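You operate a simulated robot arm through the tools that you are given. There is no shell and no other tool. Be economical: measure what you need, move in short steps, check, and stop when the job is done.

You are at the controls of a simulated two-armed robot. One attempt, no reset.

JOB
Bring the air up to 6 bar, reset, jog about ten labels on and turn the rewinder off.
Fine: go by the gauge and the count on the screen; work no other control.

Only the result counts: the job must be done as asked and must still hold three seconds after the hand-in. Knocking over, shifting, dropping, spilling or breaking anything else fails it.

ROBOT AND FRAMES
Two 7-joint arms with fingered hands on one trunk, on a base that drives. Base frame: it is fixed to the floor where the robot stands at the start and does not move with it; the origin is under the middle of the robot, x ahead of it, y to its left, z up. Lengths are in mm, angles in rad, forces in N, time in s.
The left shoulder is at the start at [60, 166, 976], the right one opposite. With the tool pointing down near the work surface each hand reaches from about 360 to 860 mm from the robot's upright axis, wherever it stands, measured 20 degrees to its own side. Places, roughly: arm switch [700, 100, 900]; ball lever [700, 200, 1100]; batch switch [600, 200, 900]; big black knob [1000, 0, 1400]; blue air lever [900, -100, 1300]; emergency stop button [700, 300, 900]; jog button [600, 100, 900]; lock pin [900, 100, 1600]; main switch [700, 500, 900]; pressure gauge [1000, -100, 1400]; red-marked knob [900, 600, 1400]; reset button [600, 200, 900]; small screen [800, 100, 1200]; speed knob [600, 300, 900]; spindle button [900, 900, 1100]; start button [700, 100, 900]. Payload 5 kg a hand.
Tool frame (each hand has its own): the origin (TCP) lies between the finger pads and is the grasp point; the fingertips stand 32 mm ahead of it; z points along the fingers, y is the line along which they close. The gripper opens to 160 mm. The gripper's body begins 89 mm behind the TCP. The gripper is a hand of 3 fingers: y runs from the thumb to the fingers, the wrist lies at [0, 0, -267] in the tool frame.
Orientation is that of the tool frame in the base frame, as [roll, pitch, yaw] about the fixed x, y, z axes, in that order (R = Rz(yaw) Ry(pitch) Rx(roll)). With the fingers straight down and closing along the base's y, the tool's x points along the base's -x, its y along +y and its z along -z.

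CONTROLS
- The arms move only by the tool nudge_tool. It takes "left_steps", "right_steps" or both (then of equal length, played together; a hand with none holds still); each is a list of rows, each a list of 6 numbers: the shift along the tool's x, y, z in mm, then the turn, a rotation vector about the tool's x, y, z in rad. In form: [[x, y, z, rx, ry, rz], ...]. A call has 1 to 8 rows; each row is the pose to reach, as a shift and turn from the pose commanded when the call began, along the tool's axes at that moment. A row lasts 0.2 s, in which the tool goes at most 50 mm and 0.15 rad; a call with a longer step from one row to the next is refused whole. Where a pose cannot be reached the arm comes as near as it can. A force on the tool above 40 N (or 10 N above the force at the start of the call, whichever is more), or a blocked arm, ends the call early, and 0.2 s more pass. In this call time passes only in rows, and 0.2 s behind the last. The reply holds the time, the measured pose of the TCP, the force on the tool along the base axes, the opening and the grip force, in the units named above and with some noise, with the torque about the TCP (base axes, N m) and any sound that the robot's microphone picked up.
- Cameras (640 x 400 px; columns grow to the right, rows downward): "scene" is now at [55.4, 6.7, 1652.6]; the picture's right is [0.06, -1.00, 0.00], its down [-0.54, -0.03, -0.84] and it looks along [0.84, 0.05, -0.54] (base axes); focal length 289 px, centre (320, 200). "left" rides on the left gripper at [-65, -4, -116] in its tool frame; the picture's right is [0.06, -1.00, 0.00], its down [0.87, 0.05, -0.49] and it looks along [0.49, 0.03, 0.87] (tool axes); focal length 261 px, centre (320, 200). "right" rides on the right gripper at [65, -4, -116] in its tool frame; the picture's right is [0.06, 1.00, 0.00], its down [-0.87, 0.05, -0.49] and it looks along [-0.49, 0.03, 0.87] (tool axes); focal length 261 px, centre (320, 200). There is no depth. A picture from a camera that has moved, and an enlarged one, comes with that camera's place and axes in the base frame and with its lens. The place of the scene camera against the robot may be out by one fixed shift of up to 25 mm in any direction.
- camera(camera): a new picture of that camera. The clock stands still meanwhile.
- raise_lower(by): slides the trunk up (or, below 0, down) by that many mm; the arms and the scene camera ride with it, the base frame stays. It gives what a move gives, with no picture.
- base_move(legs): drives the robot by 1 to 6 legs, each [ahead, turn to the left] in mm and rad, along the robot's own axes; the way and the turn of a leg run together, so that a leg with both is an arc; at most 1500 mm and 3.142 rad a leg. The arms and the cameras ride along, it lands a little off, and it stops where it bumps. It gives what a move gives.
- finger_targets(finger1, finger2, thumb_bend, hand): sets how far each is bent, from 0 (flat) to 1 (curled in); at 0.3 the hand is open as for a grip, at 0.7 the pads meet at the TCP. One left out holds its place. A second passes; each finger stops where it meets its share of the squeeze, and holds until it gets a number again. It is the only way to open and close the hand. It gives what a move gives, with no picture; readings hold the bend of each and the force on the fingers (four entries, about 0 where the hand has none), thumb and palm.
- head_to(pan, tilt): turns the head with the scene camera to pan (to the left, within 1.501 rad either way) and tilt (down, from -0.506 to 1.204), counted from straight ahead of the robot. It gives what a move gives.
- inspect(camera, box): a new picture of the part [left, top, right, bottom] of that camera's present view, enlarged. The clock stands still meanwhile.
- finish_job(): hands the job in; it is judged then, once.

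Work in short steps. Places have to be worked out from the pictures, the camera data and where the tool is seen: move nearer, look again, correct. Check each grasp and each placing, and mend what went wrong. You have 120 turns and 100 pictures in all, those below and enlarged ones among them. Open the grippers and draw the arms clear of the work before you hand the job in, unless the task says otherwise; then end with one line.

The tools are called after "Call:" by a JSON object that holds its "name" and its "arguments". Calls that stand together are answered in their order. nudge_tool: Moves the arms, as the interface text tells. Its arguments: {"type":"object","properties":{"left_steps":{"type":"array"},"right_steps":{"type":"array"}},"required":[]} The other tools are called the same way: raise_lower (by) slides the trunk up or down; finger_targets (finger1, finger2, thumb_bend, hand) moves the fingers one by one; base_move (legs) drives the base; head_to (pan, tilt) turns the head that bears the scene camera; camera (camera) takes a picture; inspect (camera, box) takes an enlarged picture of a part of a camera's view; finish_job () hands the job in.

At the start:

```text
time: 0.0
left_ee_pos: [442.4, 293.9, 1150.1]
left_ee_rot: [3.141, 0.0, 3.141]
left_contact_force: [-0.4, 0.9, 0.0]
left_moment: [0.01, 0.03, 0.02]
left_opening: 159.8
left_gripper_force: 0.1
left_shape: jaw
left_bend: [0.3, 0.3, 0.3]
left_finger forces: [0.0, 0.0, 0.0, 0.0, 0.0, 0.0]
right_ee_pos: [530.7, -25.9, 999.1]
right_ee_rot: [3.14, 0.0, 3.14]
right_contact_force: [0.4, 0.4, -0.2]
right_moment: [-0.01, -0.01, 0.01]
right_opening: 159.9
right_gripper_force: 0.0
right_shape: jaw
right_bend: [0.3, 0.3, 0.3]
right_finger forces: [0.0, 0.0, 0.0, 0.0, 0.0, 0.1]
trunk travel left (down, up): [-525.0, 65.0]
robot x, y, heading: [-0.2, 1.2, 0.001]
head pan, tilt: [0.056, 0.572]
```

scene: 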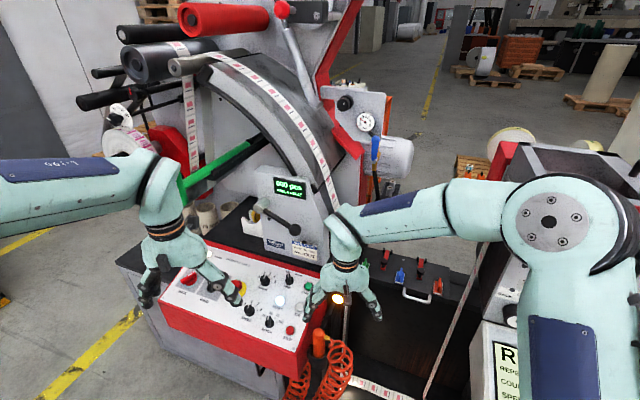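
right: 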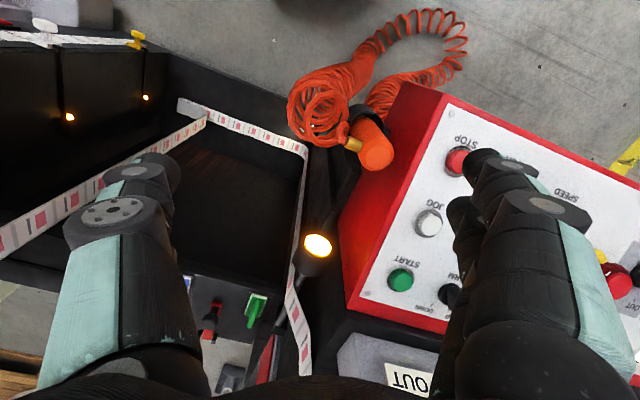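
left: 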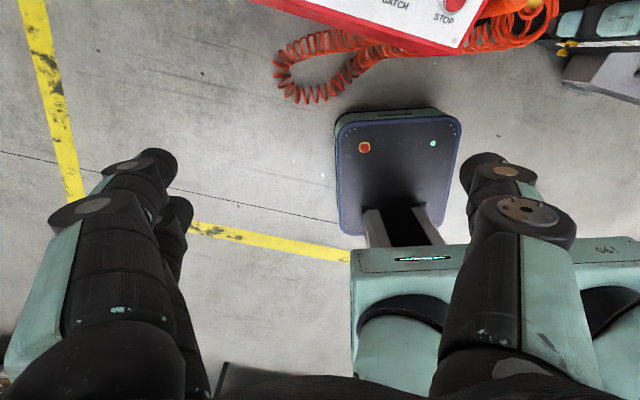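

The machine stands ahead with its panel, gauge and screen. I look closer at the panel, the gauge area and the screen before moving.

Call:
{"name": "inspect", "arguments": {"camera": "scene", "box": [310, 70, 430, 190]}}

Call:
{"name": "inspect", "arguments": {"camera": "scene", "box": [150, 160, 350, 360]}}

Call:
{"name": "inspect", "arguments": {"camera": "scene", "box": [70, 0, 350, 200]}}

```text
3.33 times, centred on (370, 130) of scene
camera zoom: at [55.4, 6.7, 1652.6], right [0.06, -1.0, 0.0], down [-0.54, -0.03, -0.84], along [0.84, 0.05, -0.54], focal length 963 px, centre (153, 433)
```

zoom: 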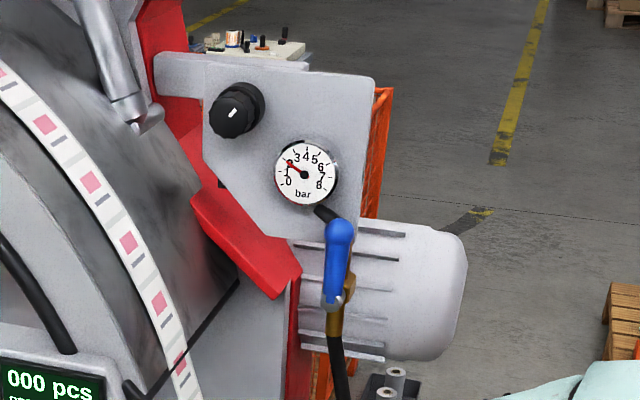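

```text
2.00 times, centred on (250, 260) of scene
camera zoom: at [55.4, 6.7, 1652.6], right [0.06, -1.0, 0.0], down [-0.54, -0.03, -0.84], along [0.84, 0.05, -0.54], focal length 578 px, centre (460, 80)
```

zoom: 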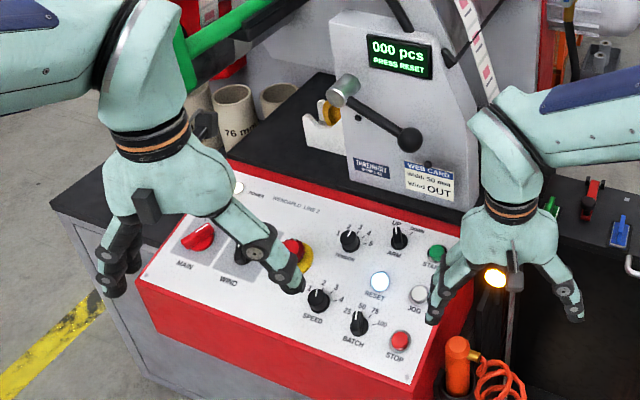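

```text
2.00 times, centred on (210, 100) of scene
camera zoom: at [55.4, 6.7, 1652.6], right [0.06, -1.0, 0.0], down [-0.54, -0.03, -0.84], along [0.84, 0.05, -0.54], focal length 578 px, centre (540, 400)
```

zoom: 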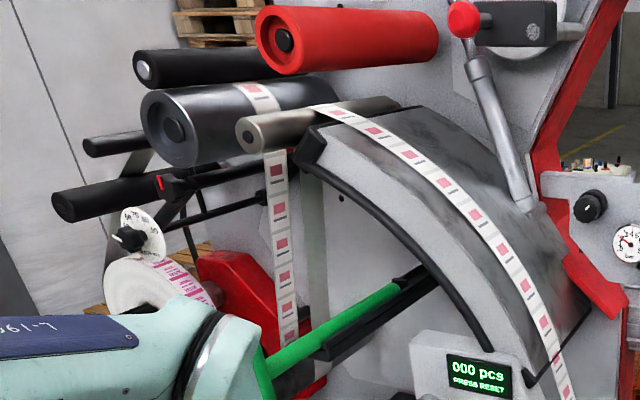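

Gauge reads about 1.5 bar; the big black knob beside it should be the regulator, with the blue lever along its pipe (open). The screen says 000 pcs / PRESS RESET. I lift the right hand and swing it to point ahead.

Call:
{"name": "nudge_tool", "arguments": {"right_steps": [[6, -4, -41, 0, -0.15, 0], [12, -8, -82, 0, -0.3, 0], [18, -12, -123, 0, -0.45, 0], [24, -17, -164, 0, -0.6, 0], [30, -21, -205, 0, -0.75, 0], [36, -25, -246, 0, -0.9, 0], [43, -30, -287, 0, -1.05, 0], [50, -34, -330, 0, -1.2, 0]]}}

```text
time: 1.8
left_ee_pos: [442.2, 294.3, 1149.7]
left_ee_rot: [3.141, 0.0, -3.141]
left_contact_force: [0.1, 0.2, -0.4]
left_moment: [0.04, -0.04, 0.01]
left_opening: 159.6
left_gripper_force: 0.2
left_shape: jaw
left_bend: [0.3, 0.3, 0.3]
left_finger forces: [0.0, 0.0, 0.0, 0.0, 0.0, 0.1]
right_ee_pos: [481.8, -60.8, 1332.6]
right_ee_rot: [-3.141, 1.202, 3.14]
right_contact_force: [-0.3, 0.3, -0.3]
right_moment: [0.01, 0.02, 0.02]
right_opening: 160.1
right_gripper_force: 0.0
right_shape: jaw
right_bend: [0.3, 0.3, 0.3]
right_finger forces: [0.1, 0.1, 0.0, 0.0, 0.0, 0.1]
trunk travel left (down, up): [-525.0, 65.0]
robot x, y, heading: [0.2, 0.7, 0.002]
head pan, tilt: [0.056, 0.572]
```

The hand went as commanded. I finish the turn to horizontal and come to about x 600 in line with the knob, then look.

Call:
{"name": "nudge_tool", "arguments": {"right_steps": [[-33, 11, 19, 0, -0.1, 0], [-66, 22, 38, 0, -0.2, 0], [-99, 33, 57, 0, -0.3, 0], [-132, 45, 77, 0, -0.369, 0]]}}

Call:
{"name": "camera", "arguments": {"camera": "right"}}

Call:
{"name": "camera", "arguments": {"camera": "scene"}}

```text
time: 2.8
left_ee_pos: [444.1, 295.9, 1149.1]
left_ee_rot: [-3.142, 0.002, -3.141]
left_contact_force: [0.4, -0.5, 0.9]
left_moment: [-0.01, 0.03, -0.01]
left_opening: 159.8
left_gripper_force: 0.1
left_shape: jaw
left_bend: [0.3, 0.3, 0.3]
left_finger forces: [0.1, 0.1, 0.0, 0.0, 0.0, 0.0]
right_ee_pos: [603.3, -12.1, 1427.0]
right_ee_rot: [-3.123, 1.569, -3.122]
right_contact_force: [0.8, -0.1, 0.4]
right_moment: [-0.01, 0.01, -0.03]
right_opening: 159.7
right_gripper_force: 0.2
right_shape: jaw
right_bend: [0.3, 0.3, 0.3]
right_finger forces: [0.0, 0.0, 0.0, 0.1, 0.0, 0.1]
trunk travel left (down, up): [-525.0, 65.0]
robot x, y, heading: [1.3, 2.4, 0.001]
head pan, tilt: [0.056, 0.572]
```

```text
93 pictures are left
camera right: at [488.7, -16.3, 1360.5], right [0.0, 1.0, -0.06], down [-0.49, 0.05, 0.87], along [0.87, 0.03, 0.49], focal length 261 px, centre (320, 200)
```

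right: 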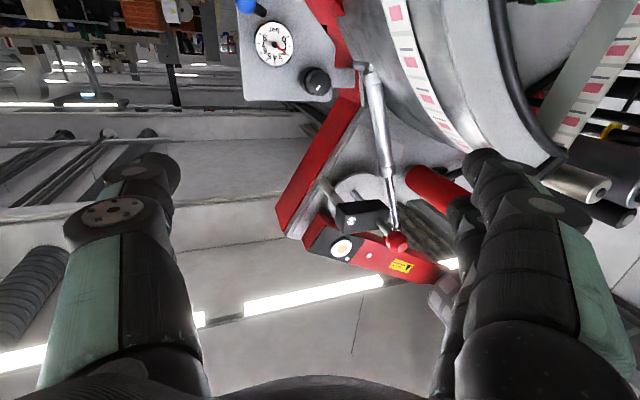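

```text
92 pictures are left
camera scene: at [56.2, 7.2, 1652.5], right [0.06, -1.0, 0.0], down [-0.54, -0.03, -0.84], along [0.84, 0.05, -0.54], focal length 289 px, centre (320, 200)
```

scene: 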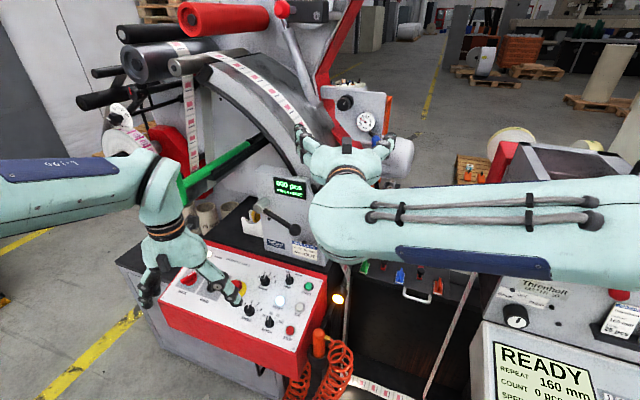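

The knob triangulates to about [1020, -18, 1408], with the gauge to its lower right and the lever pivot some 90 mm to its left. That's far for the arm, so I narrow the right hand and drive 100 mm ahead; the base has clearance of about 200 mm.

Call:
{"name": "finger_targets", "arguments": {"hand": "right", "finger1": 0.48, "finger2": 0.48, "thumb_bend": 0.48}}

Call:
{"name": "base_move", "arguments": {"legs": [[100, 0]]}}

Call:
{"name": "camera", "arguments": {"camera": "right"}}

Call:
{"name": "camera", "arguments": {"camera": "scene"}}

```text
time: 3.8
left_ee_pos: [443.0, 295.3, 1149.8]
left_ee_rot: [-3.141, 0.0, -3.141]
left_contact_force: [0.5, 0.0, -0.3]
left_moment: [-0.03, 0.01, -0.02]
left_opening: 159.7
left_gripper_force: 0.0
left_shape: jaw
left_bend: [0.3, 0.3, 0.3]
left_finger forces: [0.0, 0.0, 0.1, 0.1, 0.1, 0.0]
right_ee_pos: [602.1, -12.3, 1426.4]
right_ee_rot: [3.088, 1.569, 3.089]
right_contact_force: [0.6, -0.9, 0.7]
right_moment: [0.02, 0.02, 0.02]
right_opening: 96.0
right_gripper_force: 0.0
right_shape: fingers
right_bend: [0.48, 0.48, 0.48]
right_finger forces: [0.1, 0.0, 0.0, 0.0, 0.1, 0.0]
trunk travel left (down, up): [-525.0, 65.0]
robot x, y, heading: [2.2, 1.5, -0.001]
head pan, tilt: [0.056, 0.572]
```

```text
time: 5.0
left_ee_pos: [544.3, 294.4, 1148.4]
left_ee_rot: [-3.141, -0.001, 3.14]
left_contact_force: [0.5, 0.2, 0.2]
left_moment: [0.01, 0.07, -0.01]
left_opening: 159.9
left_gripper_force: 0.0
left_shape: jaw
left_bend: [0.3, 0.3, 0.3]
left_finger forces: [0.0, 0.0, 0.0, 0.1, 0.1, 0.1]
right_ee_pos: [705.2, -13.5, 1426.6]
right_ee_rot: [-3.102, 1.568, -3.102]
right_contact_force: [-0.2, 1.0, -0.7]
right_moment: [0.01, -0.02, 0.03]
right_opening: 96.3
right_gripper_force: 0.0
right_shape: fingers
right_bend: [0.48, 0.48, 0.48]
right_finger forces: [0.0, 0.0, 0.1, 0.1, 0.1, 0.0]
trunk travel left (down, up): [-525.0, 65.0]
robot x, y, heading: [97.7, -0.2, -0.005]
head pan, tilt: [0.056, 0.572]
```

```text
91 pictures are left
camera right: at [589.9, -17.6, 1359.8], right [0.0, 1.0, -0.06], down [-0.49, 0.06, 0.87], along [0.87, 0.03, 0.49], focal length 261 px, centre (320, 200)
```

right: 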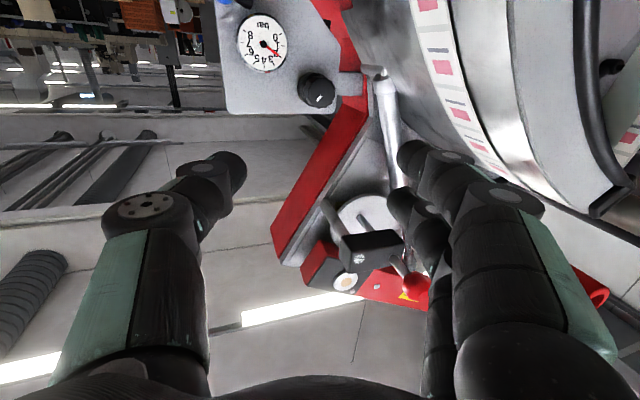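

```text
90 pictures are left
camera scene: at [158.2, 6.6, 1652.5], right [0.05, -1.0, 0.0], down [-0.54, -0.03, -0.84], along [0.84, 0.05, -0.54], focal length 289 px, centre (320, 200)
```

scene: 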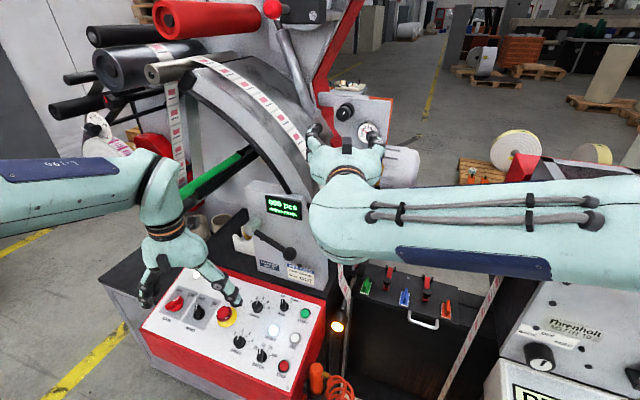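

Everything moved along cleanly. I approach to x≈850 on the knob's line and look again for its depth.

Call:
{"name": "nudge_tool", "arguments": {"right_steps": [[6, -1, 40, 0, 0, 0], [12, -2, 80, 0, 0, 0], [18, -4, 115, 0, 0, 0], [22, -5, 145, 0, 0, 0]]}}

Call:
{"name": "camera", "arguments": {"camera": "right"}}

```text
time: 6.0
left_ee_pos: [544.3, 294.1, 1149.1]
left_ee_rot: [-3.141, -0.002, 3.141]
left_contact_force: [0.0, 0.1, 0.0]
left_moment: [0.01, 0.02, 0.03]
left_opening: 160.0
left_gripper_force: 0.0
left_shape: jaw
left_bend: [0.3, 0.3, 0.3]
left_finger forces: [0.1, 0.1, 0.0, 0.0, 0.0, 0.0]
right_ee_pos: [851.6, -19.0, 1403.9]
right_ee_rot: [-3.041, 1.569, -3.043]
right_contact_force: [0.4, -0.1, 0.2]
right_moment: [-0.03, 0.01, -0.01]
right_opening: 96.1
right_gripper_force: 0.0
right_shape: fingers
right_bend: [0.48, 0.48, 0.48]
right_finger forces: [0.0, 0.0, 0.0, 0.1, 0.1, 0.1]
trunk travel left (down, up): [-525.0, 65.0]
robot x, y, heading: [99.9, 1.5, 0.002]
head pan, tilt: [0.056, 0.572]
```

```text
89 pictures are left
camera right: at [735.5, -23.3, 1338.7], right [0.0, 1.0, -0.06], down [-0.49, 0.06, 0.87], along [0.87, 0.03, 0.49], focal length 261 px, centre (320, 200)
```

right: 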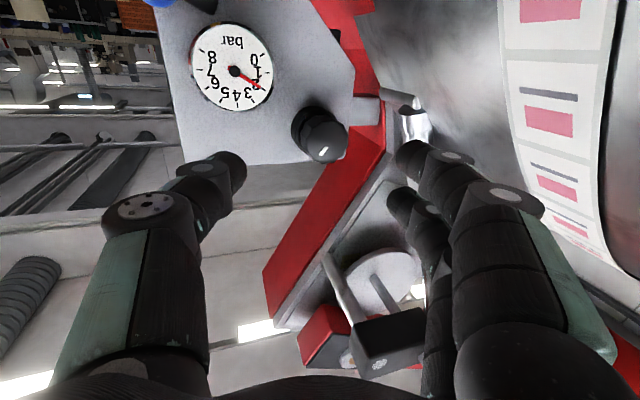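

The knob face sits near [955, -14, 1404] and the machine is yawed about 0.4 rad (panel normal points to -x,+y). I yaw the hand to match its axis with 60 mm standoff, then pre-roll it counter-clockwise for turning room.

Call:
{"name": "nudge_tool", "arguments": {"right_steps": [[0, 9, 16, 0.13, 0, 0], [0, 18, 32, 0.27, 0, 0], [0, 28, 48, 0.4, 0, 0]]}}

Call:
{"name": "nudge_tool", "arguments": {"right_steps": [[0, 0, 0, 0, 0, -0.15], [0, 0, 0, 0, 0, -0.3], [0, 0, 0, 0, 0, -0.45], [0, 0, 0, 0, 0, -0.6], [0, 0, 0, 0, 0, -0.75], [0, 0, 0, 0, 0, -0.9], [0, 0, 0, 0, 0, -1.05], [0, 0, 0, 0, 0, -1.2]]}}

Call:
{"name": "camera", "arguments": {"camera": "right"}}

Call:
{"name": "camera", "arguments": {"camera": "scene"}}

```text
time: 6.8
left_ee_pos: [544.0, 294.5, 1148.7]
left_ee_rot: [-3.141, -0.002, 3.139]
left_contact_force: [0.0, 0.2, -0.4]
left_moment: [-0.05, 0.02, 0.01]
left_opening: 159.9
left_gripper_force: 0.0
left_shape: jaw
left_bend: [0.3, 0.3, 0.3]
left_finger forces: [0.1, 0.0, 0.0, 0.1, 0.1, 0.0]
right_ee_pos: [897.2, 12.8, 1404.2]
right_ee_rot: [-2.164, 1.567, -2.568]
right_contact_force: [0.6, 0.0, -0.5]
right_moment: [-0.02, 0.02, -0.02]
right_opening: 95.6
right_gripper_force: 0.0
right_shape: fingers
right_bend: [0.48, 0.48, 0.48]
right_finger forces: [0.0, 0.0, 0.0, 0.0, 0.0, 0.0]
trunk travel left (down, up): [-525.0, 65.0]
robot x, y, heading: [100.5, -0.0, -0.002]
head pan, tilt: [0.056, 0.572]
```

```text
time: 8.6
left_ee_pos: [544.0, 294.9, 1150.5]
left_ee_rot: [-3.14, 0.0, 3.14]
left_contact_force: [-0.6, 0.8, 0.2]
left_moment: [-0.04, -0.02, 0.03]
left_opening: 159.8
left_gripper_force: 0.0
left_shape: jaw
left_bend: [0.3, 0.3, 0.3]
left_finger forces: [0.1, 0.0, 0.0, 0.0, 0.0, 0.0]
right_ee_pos: [895.7, 9.3, 1404.2]
right_ee_rot: [-1.573, 0.367, -1.972]
right_contact_force: [0.0, 0.2, -1.1]
right_moment: [0.03, 0.0, 0.02]
right_opening: 95.8
right_gripper_force: 0.1
right_shape: fingers
right_bend: [0.48, 0.48, 0.48]
right_finger forces: [0.1, 0.0, 0.1, 0.0, 0.0, 0.0]
trunk travel left (down, up): [-525.0, 65.0]
robot x, y, heading: [101.9, 0.2, -0.003]
head pan, tilt: [0.056, 0.572]
```

```text
88 pictures are left
camera right: at [765.7, -3.0, 1383.3], right [0.12, 0.28, -0.95], down [-0.13, 0.96, 0.26], along [0.99, 0.09, 0.15], focal length 261 px, centre (320, 200)
```

right: 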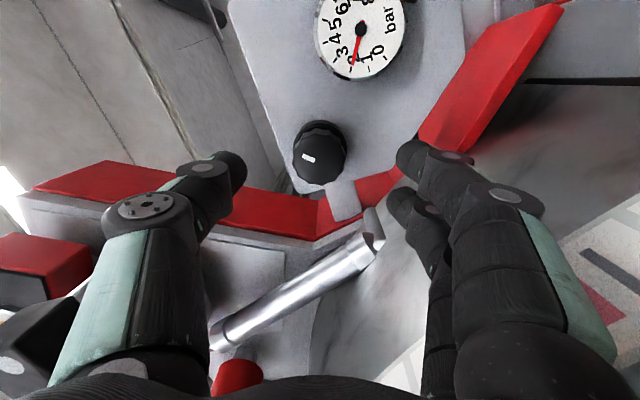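

```text
87 pictures are left
camera scene: at [155.8, 6.7, 1652.6], right [0.05, -1.0, 0.0], down [-0.54, -0.03, -0.84], along [0.84, 0.05, -0.54], focal length 289 px, centre (320, 200)
```

scene: 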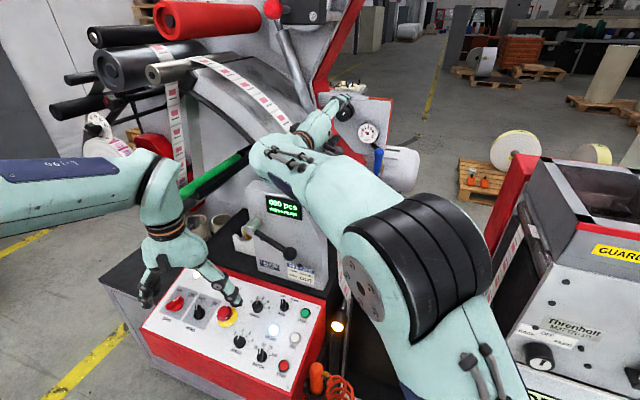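

Axis agrees: three views put the face at [955, -14.5, 1405]. I move in 40 mm along the fingers and check that they straddle the knob.

Call:
{"name": "nudge_tool", "arguments": {"right_steps": [[0, 0, 20, 0, 0, 0], [0, 0, 40, 0, 0, 0]]}}

Call:
{"name": "camera", "arguments": {"camera": "right"}}

```text
time: 9.2
left_ee_pos: [544.7, 294.1, 1149.6]
left_ee_rot: [3.141, 0.0, 3.141]
left_contact_force: [0.1, -0.3, -0.4]
left_moment: [-0.02, 0.0, 0.0]
left_opening: 159.7
left_gripper_force: 0.0
left_shape: jaw
left_bend: [0.3, 0.3, 0.3]
left_finger forces: [0.1, 0.0, 0.1, 0.0, 0.0, 0.0]
right_ee_pos: [932.6, -5.8, 1405.6]
right_ee_rot: [-1.572, 0.371, -1.974]
right_contact_force: [0.4, 0.2, 0.6]
right_moment: [0.0, -0.01, 0.01]
right_opening: 95.6
right_gripper_force: 0.1
right_shape: fingers
right_bend: [0.48, 0.48, 0.48]
right_finger forces: [0.0, 0.0, 0.0, 0.1, 0.1, 0.0]
trunk travel left (down, up): [-525.0, 65.0]
robot x, y, heading: [101.1, -0.1, -0.004]
head pan, tilt: [0.056, 0.572]
```

```text
86 pictures are left
camera right: at [802.8, -18.5, 1384.7], right [0.12, 0.28, -0.95], down [-0.13, 0.96, 0.26], along [0.98, 0.09, 0.15], focal length 261 px, centre (320, 200)
```

right: 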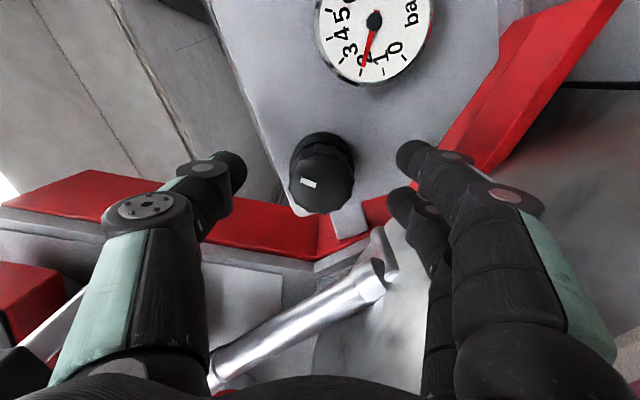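

The knob is centred exactly on the tool axis. I advance 17 mm more and close gently.

Call:
{"name": "nudge_tool", "arguments": {"right_steps": [[0, 0, 9, 0, 0, 0], [0, 0, 17, 0, 0, 0]]}}

Call:
{"name": "finger_targets", "arguments": {"hand": "right", "finger1": 0.62, "finger2": 0.62, "thumb_bend": 0.62}}

Call:
{"name": "camera", "arguments": {"camera": "right"}}

```text
time: 9.8
left_ee_pos: [544.5, 295.1, 1148.7]
left_ee_rot: [3.141, 0.0, 3.14]
left_contact_force: [0.2, -0.4, 0.9]
left_moment: [0.04, 0.0, 0.0]
left_opening: 159.5
left_gripper_force: 0.1
left_shape: jaw
left_bend: [0.3, 0.3, 0.3]
left_finger forces: [0.0, 0.0, 0.0, 0.0, 0.0, 0.0]
right_ee_pos: [947.7, -11.0, 1404.1]
right_ee_rot: [-1.574, 0.37, -1.973]
right_contact_force: [0.7, 0.6, 0.1]
right_moment: [0.03, 0.01, 0.0]
right_opening: 95.7
right_gripper_force: 0.1
right_shape: fingers
right_bend: [0.48, 0.48, 0.48]
right_finger forces: [0.0, 0.0, 0.0, 0.0, 0.0, 0.0]
trunk travel left (down, up): [-525.0, 65.0]
robot x, y, heading: [101.5, 5.9, -0.002]
head pan, tilt: [0.056, 0.572]
```

```text
time: 10.8
left_ee_pos: [544.5, 295.4, 1149.4]
left_ee_rot: [-3.141, -0.001, 3.139]
left_contact_force: [-0.2, -1.2, 0.4]
left_moment: [0.01, 0.01, 0.01]
left_opening: 160.0
left_gripper_force: 0.0
left_shape: jaw
left_bend: [0.3, 0.3, 0.3]
left_finger forces: [0.1, 0.0, 0.0, 0.0, 0.0, 0.0]
right_ee_pos: [947.0, -12.2, 1403.4]
right_ee_rot: [-1.573, 0.37, -1.973]
right_contact_force: [0.3, -0.6, 1.2]
right_moment: [-0.01, -0.03, 0.01]
right_opening: 42.7
right_gripper_force: 1.5
right_shape: fingers
right_bend: [0.62, 0.61, 0.61]
right_finger forces: [0.0, 0.5, 0.0, 0.1, 1.9, 0.0]
trunk travel left (down, up): [-525.0, 65.0]
robot x, y, heading: [99.5, 0.7, 0.002]
head pan, tilt: [0.056, 0.572]
```

```text
85 pictures are left
camera right: at [818.0, -24.7, 1383.0], right [0.12, 0.28, -0.95], down [-0.13, 0.96, 0.26], along [0.98, 0.09, 0.15], focal length 261 px, centre (320, 200)
```

right: 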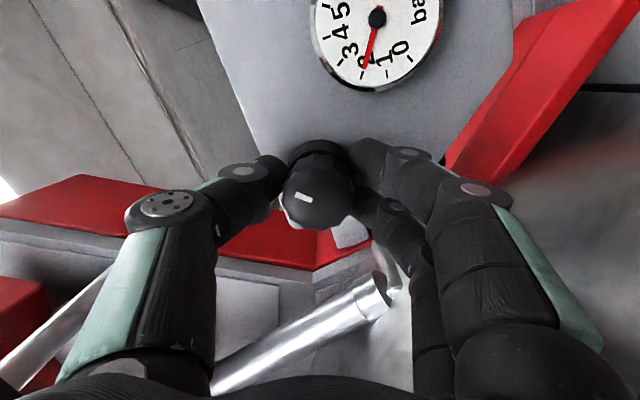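

Contact begins at about 42 mm; I squeeze firmly and make a first clockwise turn.

Call:
{"name": "finger_targets", "arguments": {"hand": "right", "finger1": 0.68, "finger2": 0.68, "thumb_bend": 0.68}}

Call:
{"name": "nudge_tool", "arguments": {"right_steps": [[0, 0, 0, 0, 0, 0.12], [0, 0, 0, 0, 0, 0.24], [0, 0, 0, 0, 0, 0.36], [0, 0, 0, 0, 0, 0.48]]}}

Call:
{"name": "camera", "arguments": {"camera": "right"}}

Call:
{"name": "inspect", "arguments": {"camera": "scene", "box": [320, 80, 440, 180]}}

```text
time: 11.8
left_ee_pos: [544.0, 293.3, 1149.7]
left_ee_rot: [3.141, 0.001, 3.141]
left_contact_force: [1.6, -0.2, 0.2]
left_moment: [0.02, 0.0, -0.01]
left_opening: 159.9
left_gripper_force: 0.1
left_shape: jaw
left_bend: [0.3, 0.3, 0.3]
left_finger forces: [0.0, 0.0, 0.0, 0.1, 0.0, 0.0]
right_ee_pos: [948.0, -12.2, 1402.8]
right_ee_rot: [-1.572, 0.37, -1.975]
right_contact_force: [1.7, -0.7, 2.3]
right_moment: [-0.06, -0.04, -0.01]
right_opening: 36.2
right_gripper_force: 9.5
right_shape: fingers
right_bend: [0.65, 0.63, 0.64]
right_finger forces: [3.0, 5.4, 0.0, 0.1, 10.5, 0.1]
trunk travel left (down, up): [-525.0, 65.0]
robot x, y, heading: [102.9, 2.6, -0.003]
head pan, tilt: [0.056, 0.572]
```

```text
time: 12.8
left_ee_pos: [544.4, 293.7, 1148.8]
left_ee_rot: [-3.141, 0.001, 3.138]
left_contact_force: [-0.4, 0.3, -0.1]
left_moment: [-0.02, 0.02, 0.03]
left_opening: 159.9
left_gripper_force: 0.0
left_shape: jaw
left_bend: [0.3, 0.3, 0.3]
left_finger forces: [0.0, 0.0, 0.0, 0.0, 0.1, 0.0]
right_ee_pos: [947.6, -14.1, 1402.4]
right_ee_rot: [-1.577, 0.852, -1.978]
right_contact_force: [-4.5, -0.3, -9.4]
right_moment: [-0.15, 0.37, 0.04]
right_opening: 33.5
right_gripper_force: 11.7
right_shape: fingers
right_bend: [0.66, 0.63, 0.65]
right_finger forces: [8.3, 7.7, 0.0, 0.0, 8.0, 0.1]
trunk travel left (down, up): [-525.0, 65.0]
robot x, y, heading: [97.3, -1.1, -0.002]
head pan, tilt: [0.056, 0.572]
```

```text
84 pictures are left
camera right: at [824.3, -11.0, 1355.1], right [0.27, 0.65, -0.7], down [-0.21, 0.76, 0.62], along [0.94, -0.02, 0.34], focal length 261 px, centre (320, 200)
```

right: 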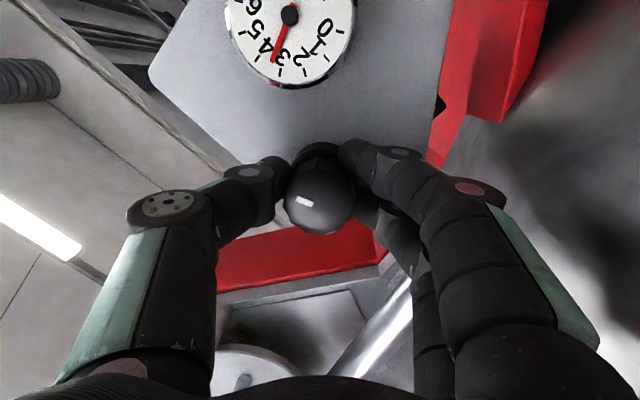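

```text
4.00 times, centred on (380, 130) of scene
camera zoom: at [156.1, 6.6, 1652.4], right [0.05, -1.0, 0.0], down [-0.54, -0.03, -0.84], along [0.84, 0.05, -0.54], focal length 1156 px, centre (80, 480)
```

zoom: 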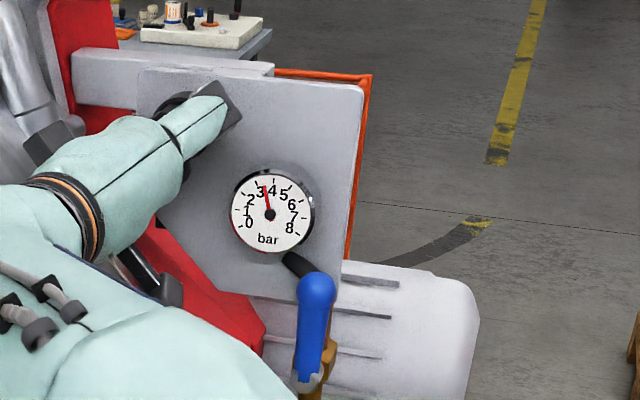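

The knob turns and the gauge has gone from 2 to about 3.4 bar. I turn 0.6 rad further.

Call:
{"name": "nudge_tool", "arguments": {"right_steps": [[0, 0, 0, 0, 0, 0.12], [0, 0, 0, 0, 0, 0.24], [0, 0, 0, 0, 0, 0.36], [0, 0, 0, 0, 0, 0.48], [0, 0, 0, 0, 0, 0.6]]}}

Call:
{"name": "inspect", "arguments": {"camera": "scene", "box": [360, 110, 420, 150]}}

Call:
{"name": "camera", "arguments": {"camera": "right"}}

```text
time: 13.9
left_ee_pos: [545.1, 294.3, 1148.1]
left_ee_rot: [3.142, -0.002, 3.14]
left_contact_force: [-0.2, 0.1, 0.5]
left_moment: [0.01, 0.02, 0.0]
left_opening: 160.0
left_gripper_force: 0.1
left_shape: jaw
left_bend: [0.3, 0.3, 0.3]
left_finger forces: [0.1, 0.0, 0.0, 0.0, 0.0, 0.1]
right_ee_pos: [950.4, -12.5, 1398.6]
right_ee_rot: [-1.639, 1.45, -2.04]
right_contact_force: [-14.3, 0.1, -32.9]
right_moment: [-0.17, 1.22, -0.01]
right_opening: 31.5
right_gripper_force: 24.1
right_shape: fingers
right_bend: [0.68, 0.63, 0.65]
right_finger forces: [30.8, 6.8, 0.0, 0.1, 10.9, 0.1]
trunk travel left (down, up): [-525.0, 65.0]
robot x, y, heading: [98.3, -1.3, -0.003]
head pan, tilt: [0.056, 0.572]
```

```text
10.00 times, centred on (390, 130) of scene
camera zoom: at [157.1, 6.8, 1652.2], right [0.06, -1.0, 0.0], down [-0.54, -0.03, -0.84], along [0.84, 0.05, -0.54], focal length 2889 px, centre (-380, 900)
```

zoom: 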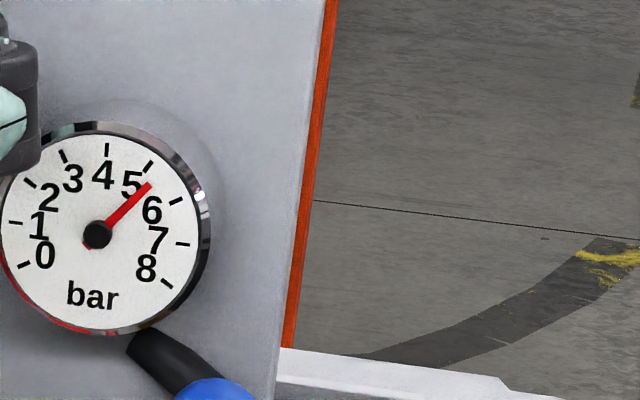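

```text
81 pictures are left
camera right: at [839.4, 22.5, 1334.8], right [0.38, 0.91, -0.18], down [-0.38, 0.34, 0.86], along [0.84, -0.26, 0.48], focal length 261 px, centre (320, 200)
```

right: 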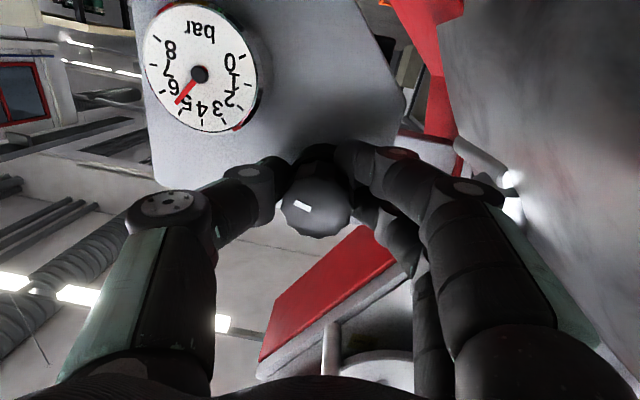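

Gauge about 5.3 bar. The knob is pushing the hand down with 33 N, so I ease the tool down 4 mm while turning another 0.12 rad.

Call:
{"name": "nudge_tool", "arguments": {"right_steps": [[4, 0, 0, 0, 0, 0], [4, 0, 0, 0, 0, 0.06], [4, 0, 0, 0, 0, 0.12]]}}

Call:
{"name": "inspect", "arguments": {"camera": "scene", "box": [360, 110, 420, 150]}}

```text
time: 14.8
left_ee_pos: [544.3, 295.8, 1148.8]
left_ee_rot: [-3.142, 0.0, 3.139]
left_contact_force: [-0.4, 0.5, -0.3]
left_moment: [0.05, 0.01, -0.02]
left_opening: 160.3
left_gripper_force: 0.0
left_shape: jaw
left_bend: [0.3, 0.3, 0.3]
left_finger forces: [0.0, 0.0, 0.1, 0.1, 0.0, 0.0]
right_ee_pos: [950.7, -10.9, 1396.7]
right_ee_rot: [-2.582, 1.564, -2.984]
right_contact_force: [-8.0, 5.6, -28.6]
right_moment: [-0.23, 1.03, 0.16]
right_opening: 29.6
right_gripper_force: 22.0
right_shape: fingers
right_bend: [0.68, 0.62, 0.65]
right_finger forces: [25.2, 9.0, 0.0, 0.0, 8.7, 0.1]
trunk travel left (down, up): [-525.0, 65.0]
robot x, y, heading: [100.6, -0.2, -0.001]
head pan, tilt: [0.056, 0.572]
```

```text
10.00 times, centred on (390, 130) of scene
camera zoom: at [157.8, 7.6, 1652.4], right [0.06, -1.0, 0.0], down [-0.54, -0.03, -0.84], along [0.84, 0.05, -0.54], focal length 2889 px, centre (-380, 900)
```

zoom: 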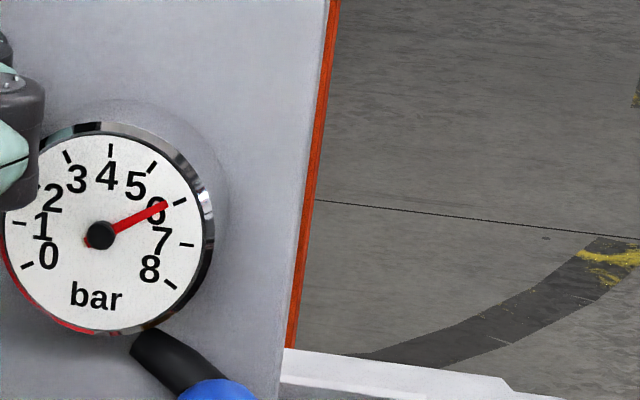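

The needle points at 6. I release the knob and check that it holds.

Call:
{"name": "finger_targets", "arguments": {"hand": "right", "finger1": 0.48, "finger2": 0.48, "thumb_bend": 0.48}}

Call:
{"name": "camera", "arguments": {"camera": "right"}}

Call:
{"name": "inspect", "arguments": {"camera": "scene", "box": [360, 110, 420, 150]}}

```text
time: 15.8
left_ee_pos: [543.4, 293.6, 1149.5]
left_ee_rot: [3.14, -0.001, 3.14]
left_contact_force: [0.4, -0.5, 0.0]
left_moment: [0.01, -0.01, -0.01]
left_opening: 160.2
left_gripper_force: 0.1
left_shape: jaw
left_bend: [0.3, 0.3, 0.3]
left_finger forces: [0.0, 0.1, 0.0, 0.0, 0.1, 0.0]
right_ee_pos: [948.0, -13.8, 1400.1]
right_ee_rot: [-2.759, 1.568, 3.118]
right_contact_force: [-0.4, 0.6, 0.3]
right_moment: [-0.01, 0.01, -0.01]
right_opening: 94.6
right_gripper_force: 0.0
right_shape: fingers
right_bend: [0.48, 0.48, 0.48]
right_finger forces: [0.0, 0.1, 0.0, 0.1, 0.0, 0.0]
trunk travel left (down, up): [-525.0, 65.0]
robot x, y, heading: [96.7, -1.9, -0.002]
head pan, tilt: [0.056, 0.572]
```

```text
79 pictures are left
camera right: at [841.3, 27.6, 1334.8], right [0.39, 0.92, -0.06], down [-0.43, 0.24, 0.87], along [0.81, -0.31, 0.49], focal length 261 px, centre (320, 200)
```

right: 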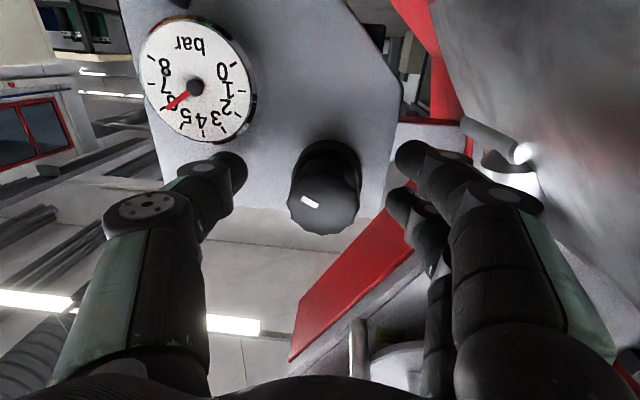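

```text
10.00 times, centred on (390, 130) of scene
camera zoom: at [155.8, 6.6, 1652.6], right [0.05, -1.0, 0.0], down [-0.54, -0.03, -0.84], along [0.84, 0.05, -0.54], focal length 2889 px, centre (-380, 900)
```

zoom: 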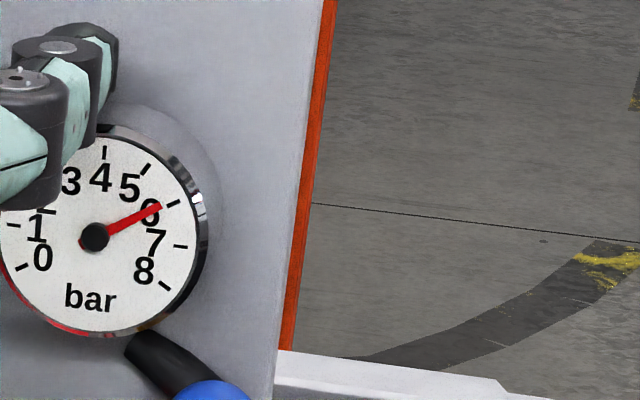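

Still 6 bar after release. I back the right hand straight off, then shift it to the right out of the way; the left hand will do the panel.

Call:
{"name": "nudge_tool", "arguments": {"right_steps": [[0, 0, -45, 0, 0, 0], [0, 0, -90, 0, 0, 0], [0, 0, -135, 0, 0, 0], [0, -30, -170, 0, 0, 0], [0, -65, -200, 0, 0, 0], [0, -100, -230, 0, 0, 0], [0, -135, -260, 0, 0, 0], [0, -170, -290, 0, 0, 0]]}}

Call:
{"name": "camera", "arguments": {"camera": "scene"}}

Call:
{"name": "camera", "arguments": {"camera": "left"}}

```text
time: 17.6
left_ee_pos: [544.1, 292.6, 1149.5]
left_ee_rot: [3.14, 0.0, 3.141]
left_contact_force: [0.4, 0.3, 0.0]
left_moment: [0.01, -0.01, -0.01]
left_opening: 159.9
left_gripper_force: 0.1
left_shape: jaw
left_bend: [0.3, 0.3, 0.3]
left_finger forces: [0.1, 0.1, 0.0, 0.1, 0.1, 0.1]
right_ee_pos: [612.6, -60.7, 1400.4]
right_ee_rot: [-3.011, 1.57, 2.868]
right_contact_force: [-0.8, -1.1, 0.3]
right_moment: [-0.02, 0.01, 0.05]
right_opening: 95.3
right_gripper_force: 0.1
right_shape: fingers
right_bend: [0.48, 0.48, 0.48]
right_finger forces: [0.0, 0.1, 0.0, 0.0, 0.0, 0.0]
trunk travel left (down, up): [-525.0, 65.0]
robot x, y, heading: [103.1, -3.3, -0.003]
head pan, tilt: [0.056, 0.572]
```

```text
77 pictures are left
camera scene: at [155.2, 4.9, 1652.6], right [0.05, -1.0, 0.0], down [-0.54, -0.03, -0.84], along [0.84, 0.05, -0.54], focal length 289 px, centre (320, 200)
```

scene: 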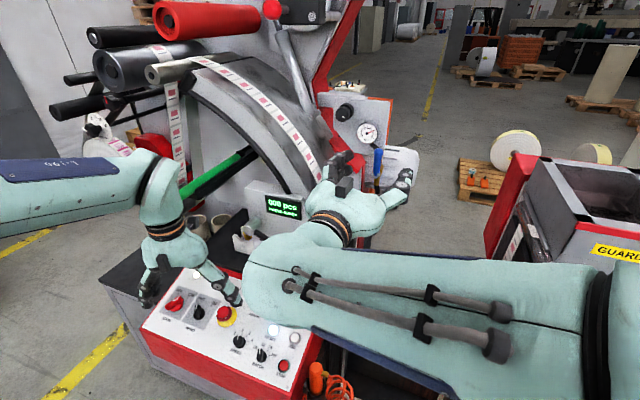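

```text
76 pictures are left
camera left: at [608.5, 289.6, 1265.9], right [-0.06, -1.0, 0.0], down [-0.87, 0.06, 0.49], along [-0.49, 0.03, -0.87], focal length 261 px, centre (320, 200)
```

left: 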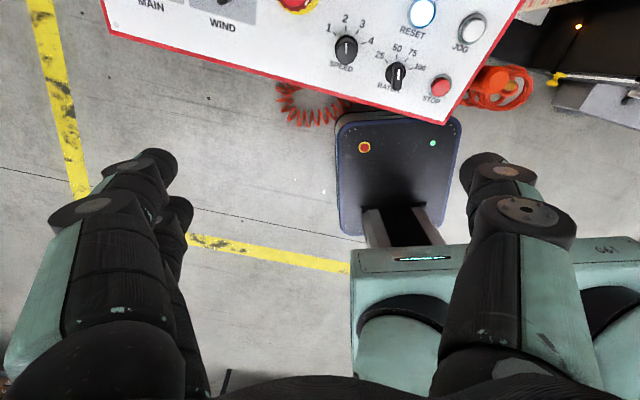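

Triangulated: RESET ≈ [640, 169, 900], JOG ≈ [622, 106, 898], STOP ≈ [555, 126, 882]; the panel slopes about 13°. I pinch the left fingers into a poker, bring the left hand low in front of RESET (clear of the ball lever at ≈[686, 117, 1148]), and shift the right arm aside.

Call:
{"name": "finger_targets", "arguments": {"hand": "left", "finger1": 0.7, "finger2": 0.7, "thumb_bend": 0.7}}

Call:
{"name": "nudge_tool", "arguments": {"left_steps": [[-3, -23, 28, 0, -0.05, 0], [-6, -46, 56, 0, -0.1, 0], [-10, -69, 84, 0, -0.15, 0], [-13, -92, 112, 0, -0.2, 0], [-16, -113, 139, 0, -0.22, 0]], "right_steps": [[0, -30, 0, 0, 0, 0], [0, -60, 0, 0, 0, 0], [0, -90, 0, 0, 0, 0], [0, -120, 0, 0, 0, 0], [0, -150, 0, 0, 0, 0]]}}

Call:
{"name": "camera", "arguments": {"camera": "left"}}

Call:
{"name": "camera", "arguments": {"camera": "scene"}}

```text
time: 18.6
left_ee_pos: [545.0, 292.4, 1150.7]
left_ee_rot: [-3.14, 0.001, 3.141]
left_contact_force: [0.0, -0.2, 0.6]
left_moment: [0.03, 0.02, 0.0]
left_opening: 12.8
left_gripper_force: 0.1
left_shape: fingers
left_bend: [0.7, 0.7, 0.7]
left_finger forces: [0.0, 0.0, 0.0, 0.0, 0.1, 0.0]
right_ee_pos: [613.4, -57.4, 1401.0]
right_ee_rot: [-2.676, 1.569, -3.079]
right_contact_force: [-0.2, -0.3, -1.2]
right_moment: [0.01, 0.04, 0.03]
right_opening: 95.1
right_gripper_force: 0.2
right_shape: fingers
right_bend: [0.48, 0.48, 0.48]
right_finger forces: [0.0, 0.0, 0.1, 0.0, 0.0, 0.0]
trunk travel left (down, up): [-525.0, 65.0]
robot x, y, heading: [103.0, -1.2, 0.001]
head pan, tilt: [0.056, 0.572]
```

```text
time: 19.8
left_ee_pos: [557.5, 180.4, 1009.7]
left_ee_rot: [-3.141, 0.219, 3.137]
left_contact_force: [-0.5, -0.8, -0.7]
left_moment: [0.03, 0.03, 0.0]
left_opening: 12.6
left_gripper_force: 0.0
left_shape: fingers
left_bend: [0.7, 0.7, 0.7]
left_finger forces: [0.0, 0.1, 0.0, 0.1, 0.0, 0.0]
right_ee_pos: [556.0, -197.0, 1401.0]
right_ee_rot: [-3.116, 1.568, 2.766]
right_contact_force: [-0.6, -0.4, 0.4]
right_moment: [0.0, 0.01, 0.01]
right_opening: 95.2
right_gripper_force: 0.0
right_shape: fingers
right_bend: [0.48, 0.48, 0.48]
right_finger forces: [0.0, 0.0, 0.0, 0.0, 0.0, 0.0]
trunk travel left (down, up): [-525.0, 65.0]
robot x, y, heading: [99.5, -1.1, -0.003]
head pan, tilt: [0.056, 0.572]
```

```text
75 pictures are left
camera left: at [595.3, 177.4, 1136.4], right [-0.06, -1.0, -0.01], down [-0.96, 0.06, 0.29], along [-0.29, 0.03, -0.96], focal length 261 px, centre (320, 200)
```

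left: 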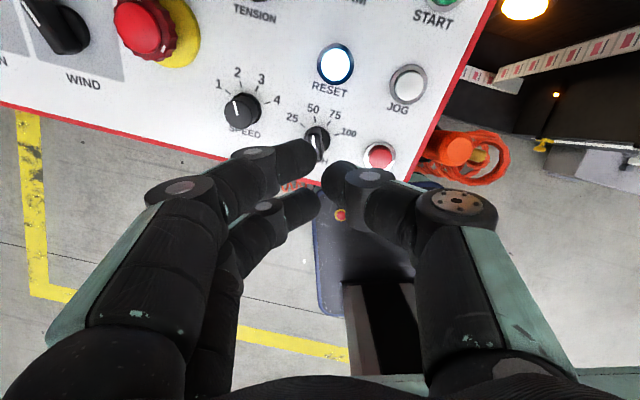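

```text
74 pictures are left
camera scene: at [156.0, 4.4, 1652.6], right [0.05, -1.0, 0.0], down [-0.54, -0.03, -0.84], along [0.84, 0.05, -0.54], focal length 289 px, centre (320, 200)
```

scene: 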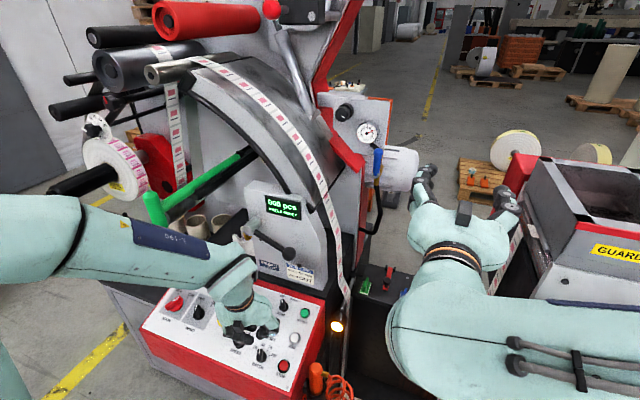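

RESET shows at (336,65). For a clean single-point press I curl the two fingers in and leave only the thumb out as the poker, then look.

Call:
{"name": "finger_targets", "arguments": {"hand": "left", "thumb_bend": 0.5, "finger1": 0.95, "finger2": 0.95}}

Call:
{"name": "camera", "arguments": {"camera": "left"}}

```text
time: 20.8
left_ee_pos: [557.0, 183.4, 1009.4]
left_ee_rot: [-3.14, 0.22, 3.141]
left_contact_force: [0.3, -0.7, -0.2]
left_moment: [0.04, -0.01, 0.03]
left_opening: 48.1
left_gripper_force: 0.1
left_shape: fingers
left_bend: [0.95, 0.95, 0.5]
left_finger forces: [0.1, 0.0, 0.0, 0.0, 0.0, 0.0]
right_ee_pos: [556.9, -195.4, 1403.3]
right_ee_rot: [-2.684, 1.57, -3.085]
right_contact_force: [0.9, -0.8, -0.8]
right_moment: [-0.01, -0.01, 0.0]
right_opening: 95.0
right_gripper_force: 0.0
right_shape: fingers
right_bend: [0.48, 0.48, 0.48]
right_finger forces: [0.0, 0.0, 0.0, 0.0, 0.0, 0.0]
trunk travel left (down, up): [-525.0, 65.0]
robot x, y, heading: [100.5, -2.4, -0.001]
head pan, tilt: [0.056, 0.572]
```

```text
73 pictures are left
camera left: at [595.3, 179.7, 1136.3], right [-0.06, -1.0, -0.01], down [-0.96, 0.06, 0.29], along [-0.29, 0.03, -0.96], focal length 261 px, centre (320, 200)
```

left: 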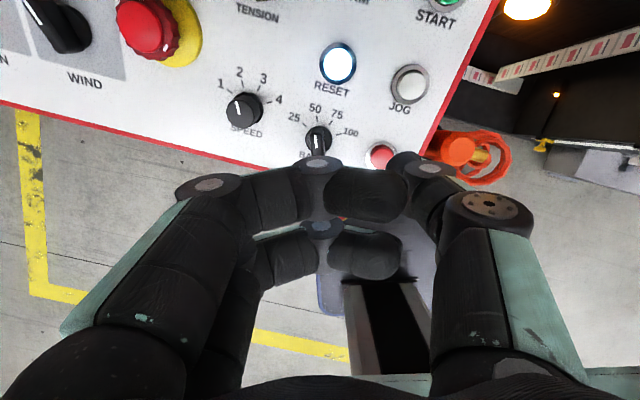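

I check from the scene camera how far the thumb tip stands below the curled fingers.

Call:
{"name": "inspect", "arguments": {"camera": "scene", "box": [190, 250, 320, 380]}}

```text
3.08 times, centred on (255, 315) of scene
camera zoom: at [155.8, 6.7, 1652.6], right [0.05, -1.0, 0.0], down [-0.54, -0.03, -0.84], along [0.84, 0.05, -0.54], focal length 889 px, centre (520, -154)
```

zoom: 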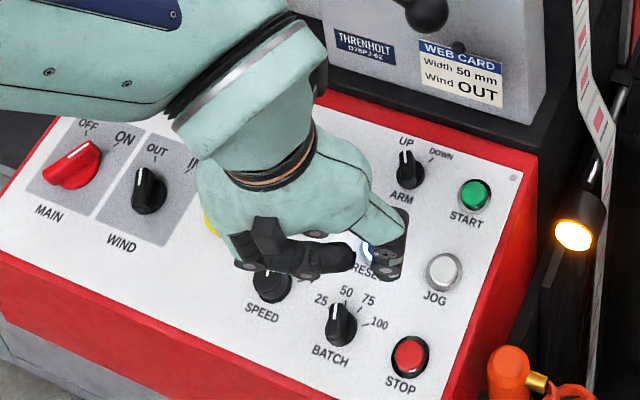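

Thumb tip is about [0,-50,+40] in the tool frame, some 35 mm beyond the curled fingers – a good poker. MAIN shows OFF left / ON right. I bring the thumb 30 mm above RESET.

Call:
{"name": "nudge_tool", "arguments": {"left_steps": [[-21, 11, 10, 0, 0, 0], [-42, 22, 28, 0, 0, 0], [-62, 33, 50, 0, 0, 0]]}}

Call:
{"name": "camera", "arguments": {"camera": "left"}}

Call:
{"name": "inspect", "arguments": {"camera": "scene", "box": [190, 200, 350, 380]}}

```text
time: 21.6
left_ee_pos: [631.4, 213.9, 973.6]
left_ee_rot: [3.141, 0.218, 3.14]
left_contact_force: [-1.0, 0.0, 0.1]
left_moment: [0.0, 0.05, -0.01]
left_opening: 48.2
left_gripper_force: 0.1
left_shape: fingers
left_bend: [0.95, 0.95, 0.5]
left_finger forces: [0.0, 0.0, 0.0, 0.1, 0.0, 0.0]
right_ee_pos: [557.9, -195.2, 1401.5]
right_ee_rot: [-2.719, 1.568, -3.122]
right_contact_force: [-0.5, -0.5, 0.1]
right_moment: [0.01, 0.04, -0.03]
right_opening: 95.0
right_gripper_force: 0.1
right_shape: fingers
right_bend: [0.48, 0.48, 0.48]
right_finger forces: [0.0, 0.0, 0.0, 0.0, 0.0, 0.0]
trunk travel left (down, up): [-525.0, 65.0]
robot x, y, heading: [98.0, -1.9, -0.004]
head pan, tilt: [0.056, 0.572]
```

```text
71 pictures are left
camera left: at [669.5, 210.9, 1101.2], right [-0.06, -1.0, -0.01], down [-0.96, 0.06, 0.29], along [-0.29, 0.03, -0.96], focal length 261 px, centre (320, 200)
```

left: 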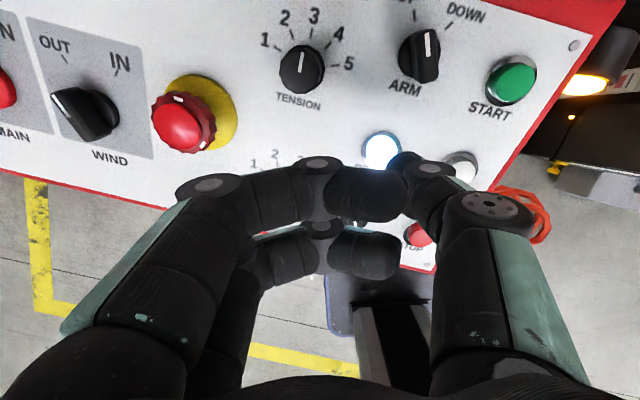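

```text
2.22 times, centred on (270, 290) of scene
camera zoom: at [156.8, 6.5, 1652.6], right [0.05, -1.0, 0.0], down [-0.54, -0.03, -0.84], along [0.84, 0.05, -0.54], focal length 642 px, centre (431, 0)
```

zoom: 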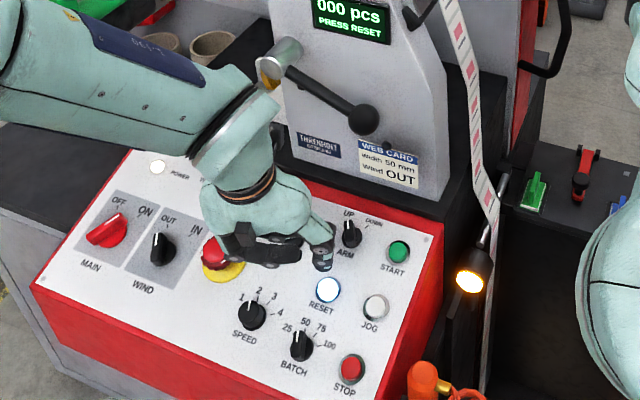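

I zoom in on the thumb tip against RESET to refine its lateral position.

Call:
{"name": "inspect", "arguments": {"camera": "left", "box": [340, 110, 480, 210]}}

Call:
{"name": "inspect", "arguments": {"camera": "scene", "box": [240, 290, 320, 350]}}

```text
4.00 times, centred on (410, 160) of left
camera zoom: at [669.5, 210.9, 1101.2], right [-0.06, -1.0, -0.01], down [-0.96, 0.06, 0.29], along [-0.29, 0.03, -0.96], focal length 1043 px, centre (-40, 360)
```

zoom: 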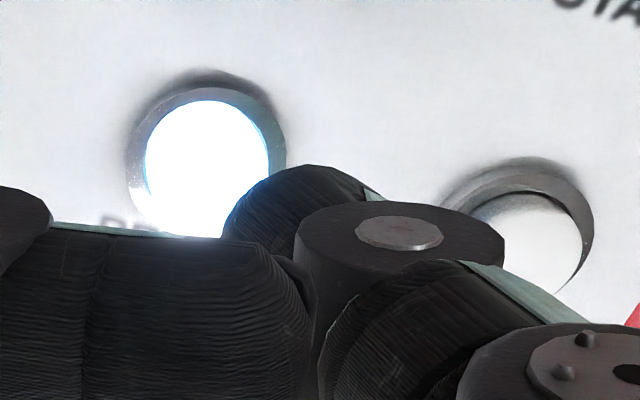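

```text
6.67 times, centred on (280, 320) of scene
camera zoom: at [156.8, 6.5, 1652.6], right [0.05, -1.0, 0.0], down [-0.54, -0.03, -0.84], along [0.84, 0.05, -0.54], focal length 1926 px, centre (587, -600)
```

zoom: 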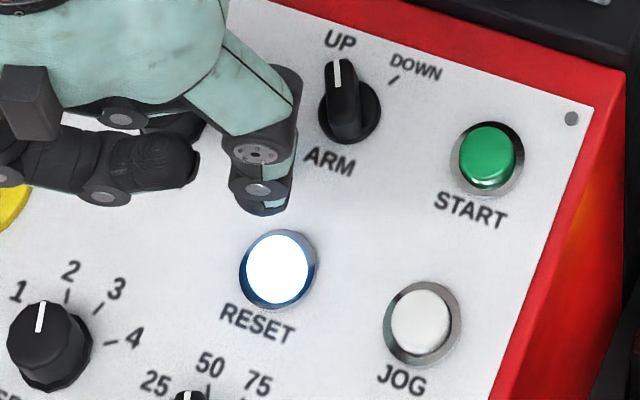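

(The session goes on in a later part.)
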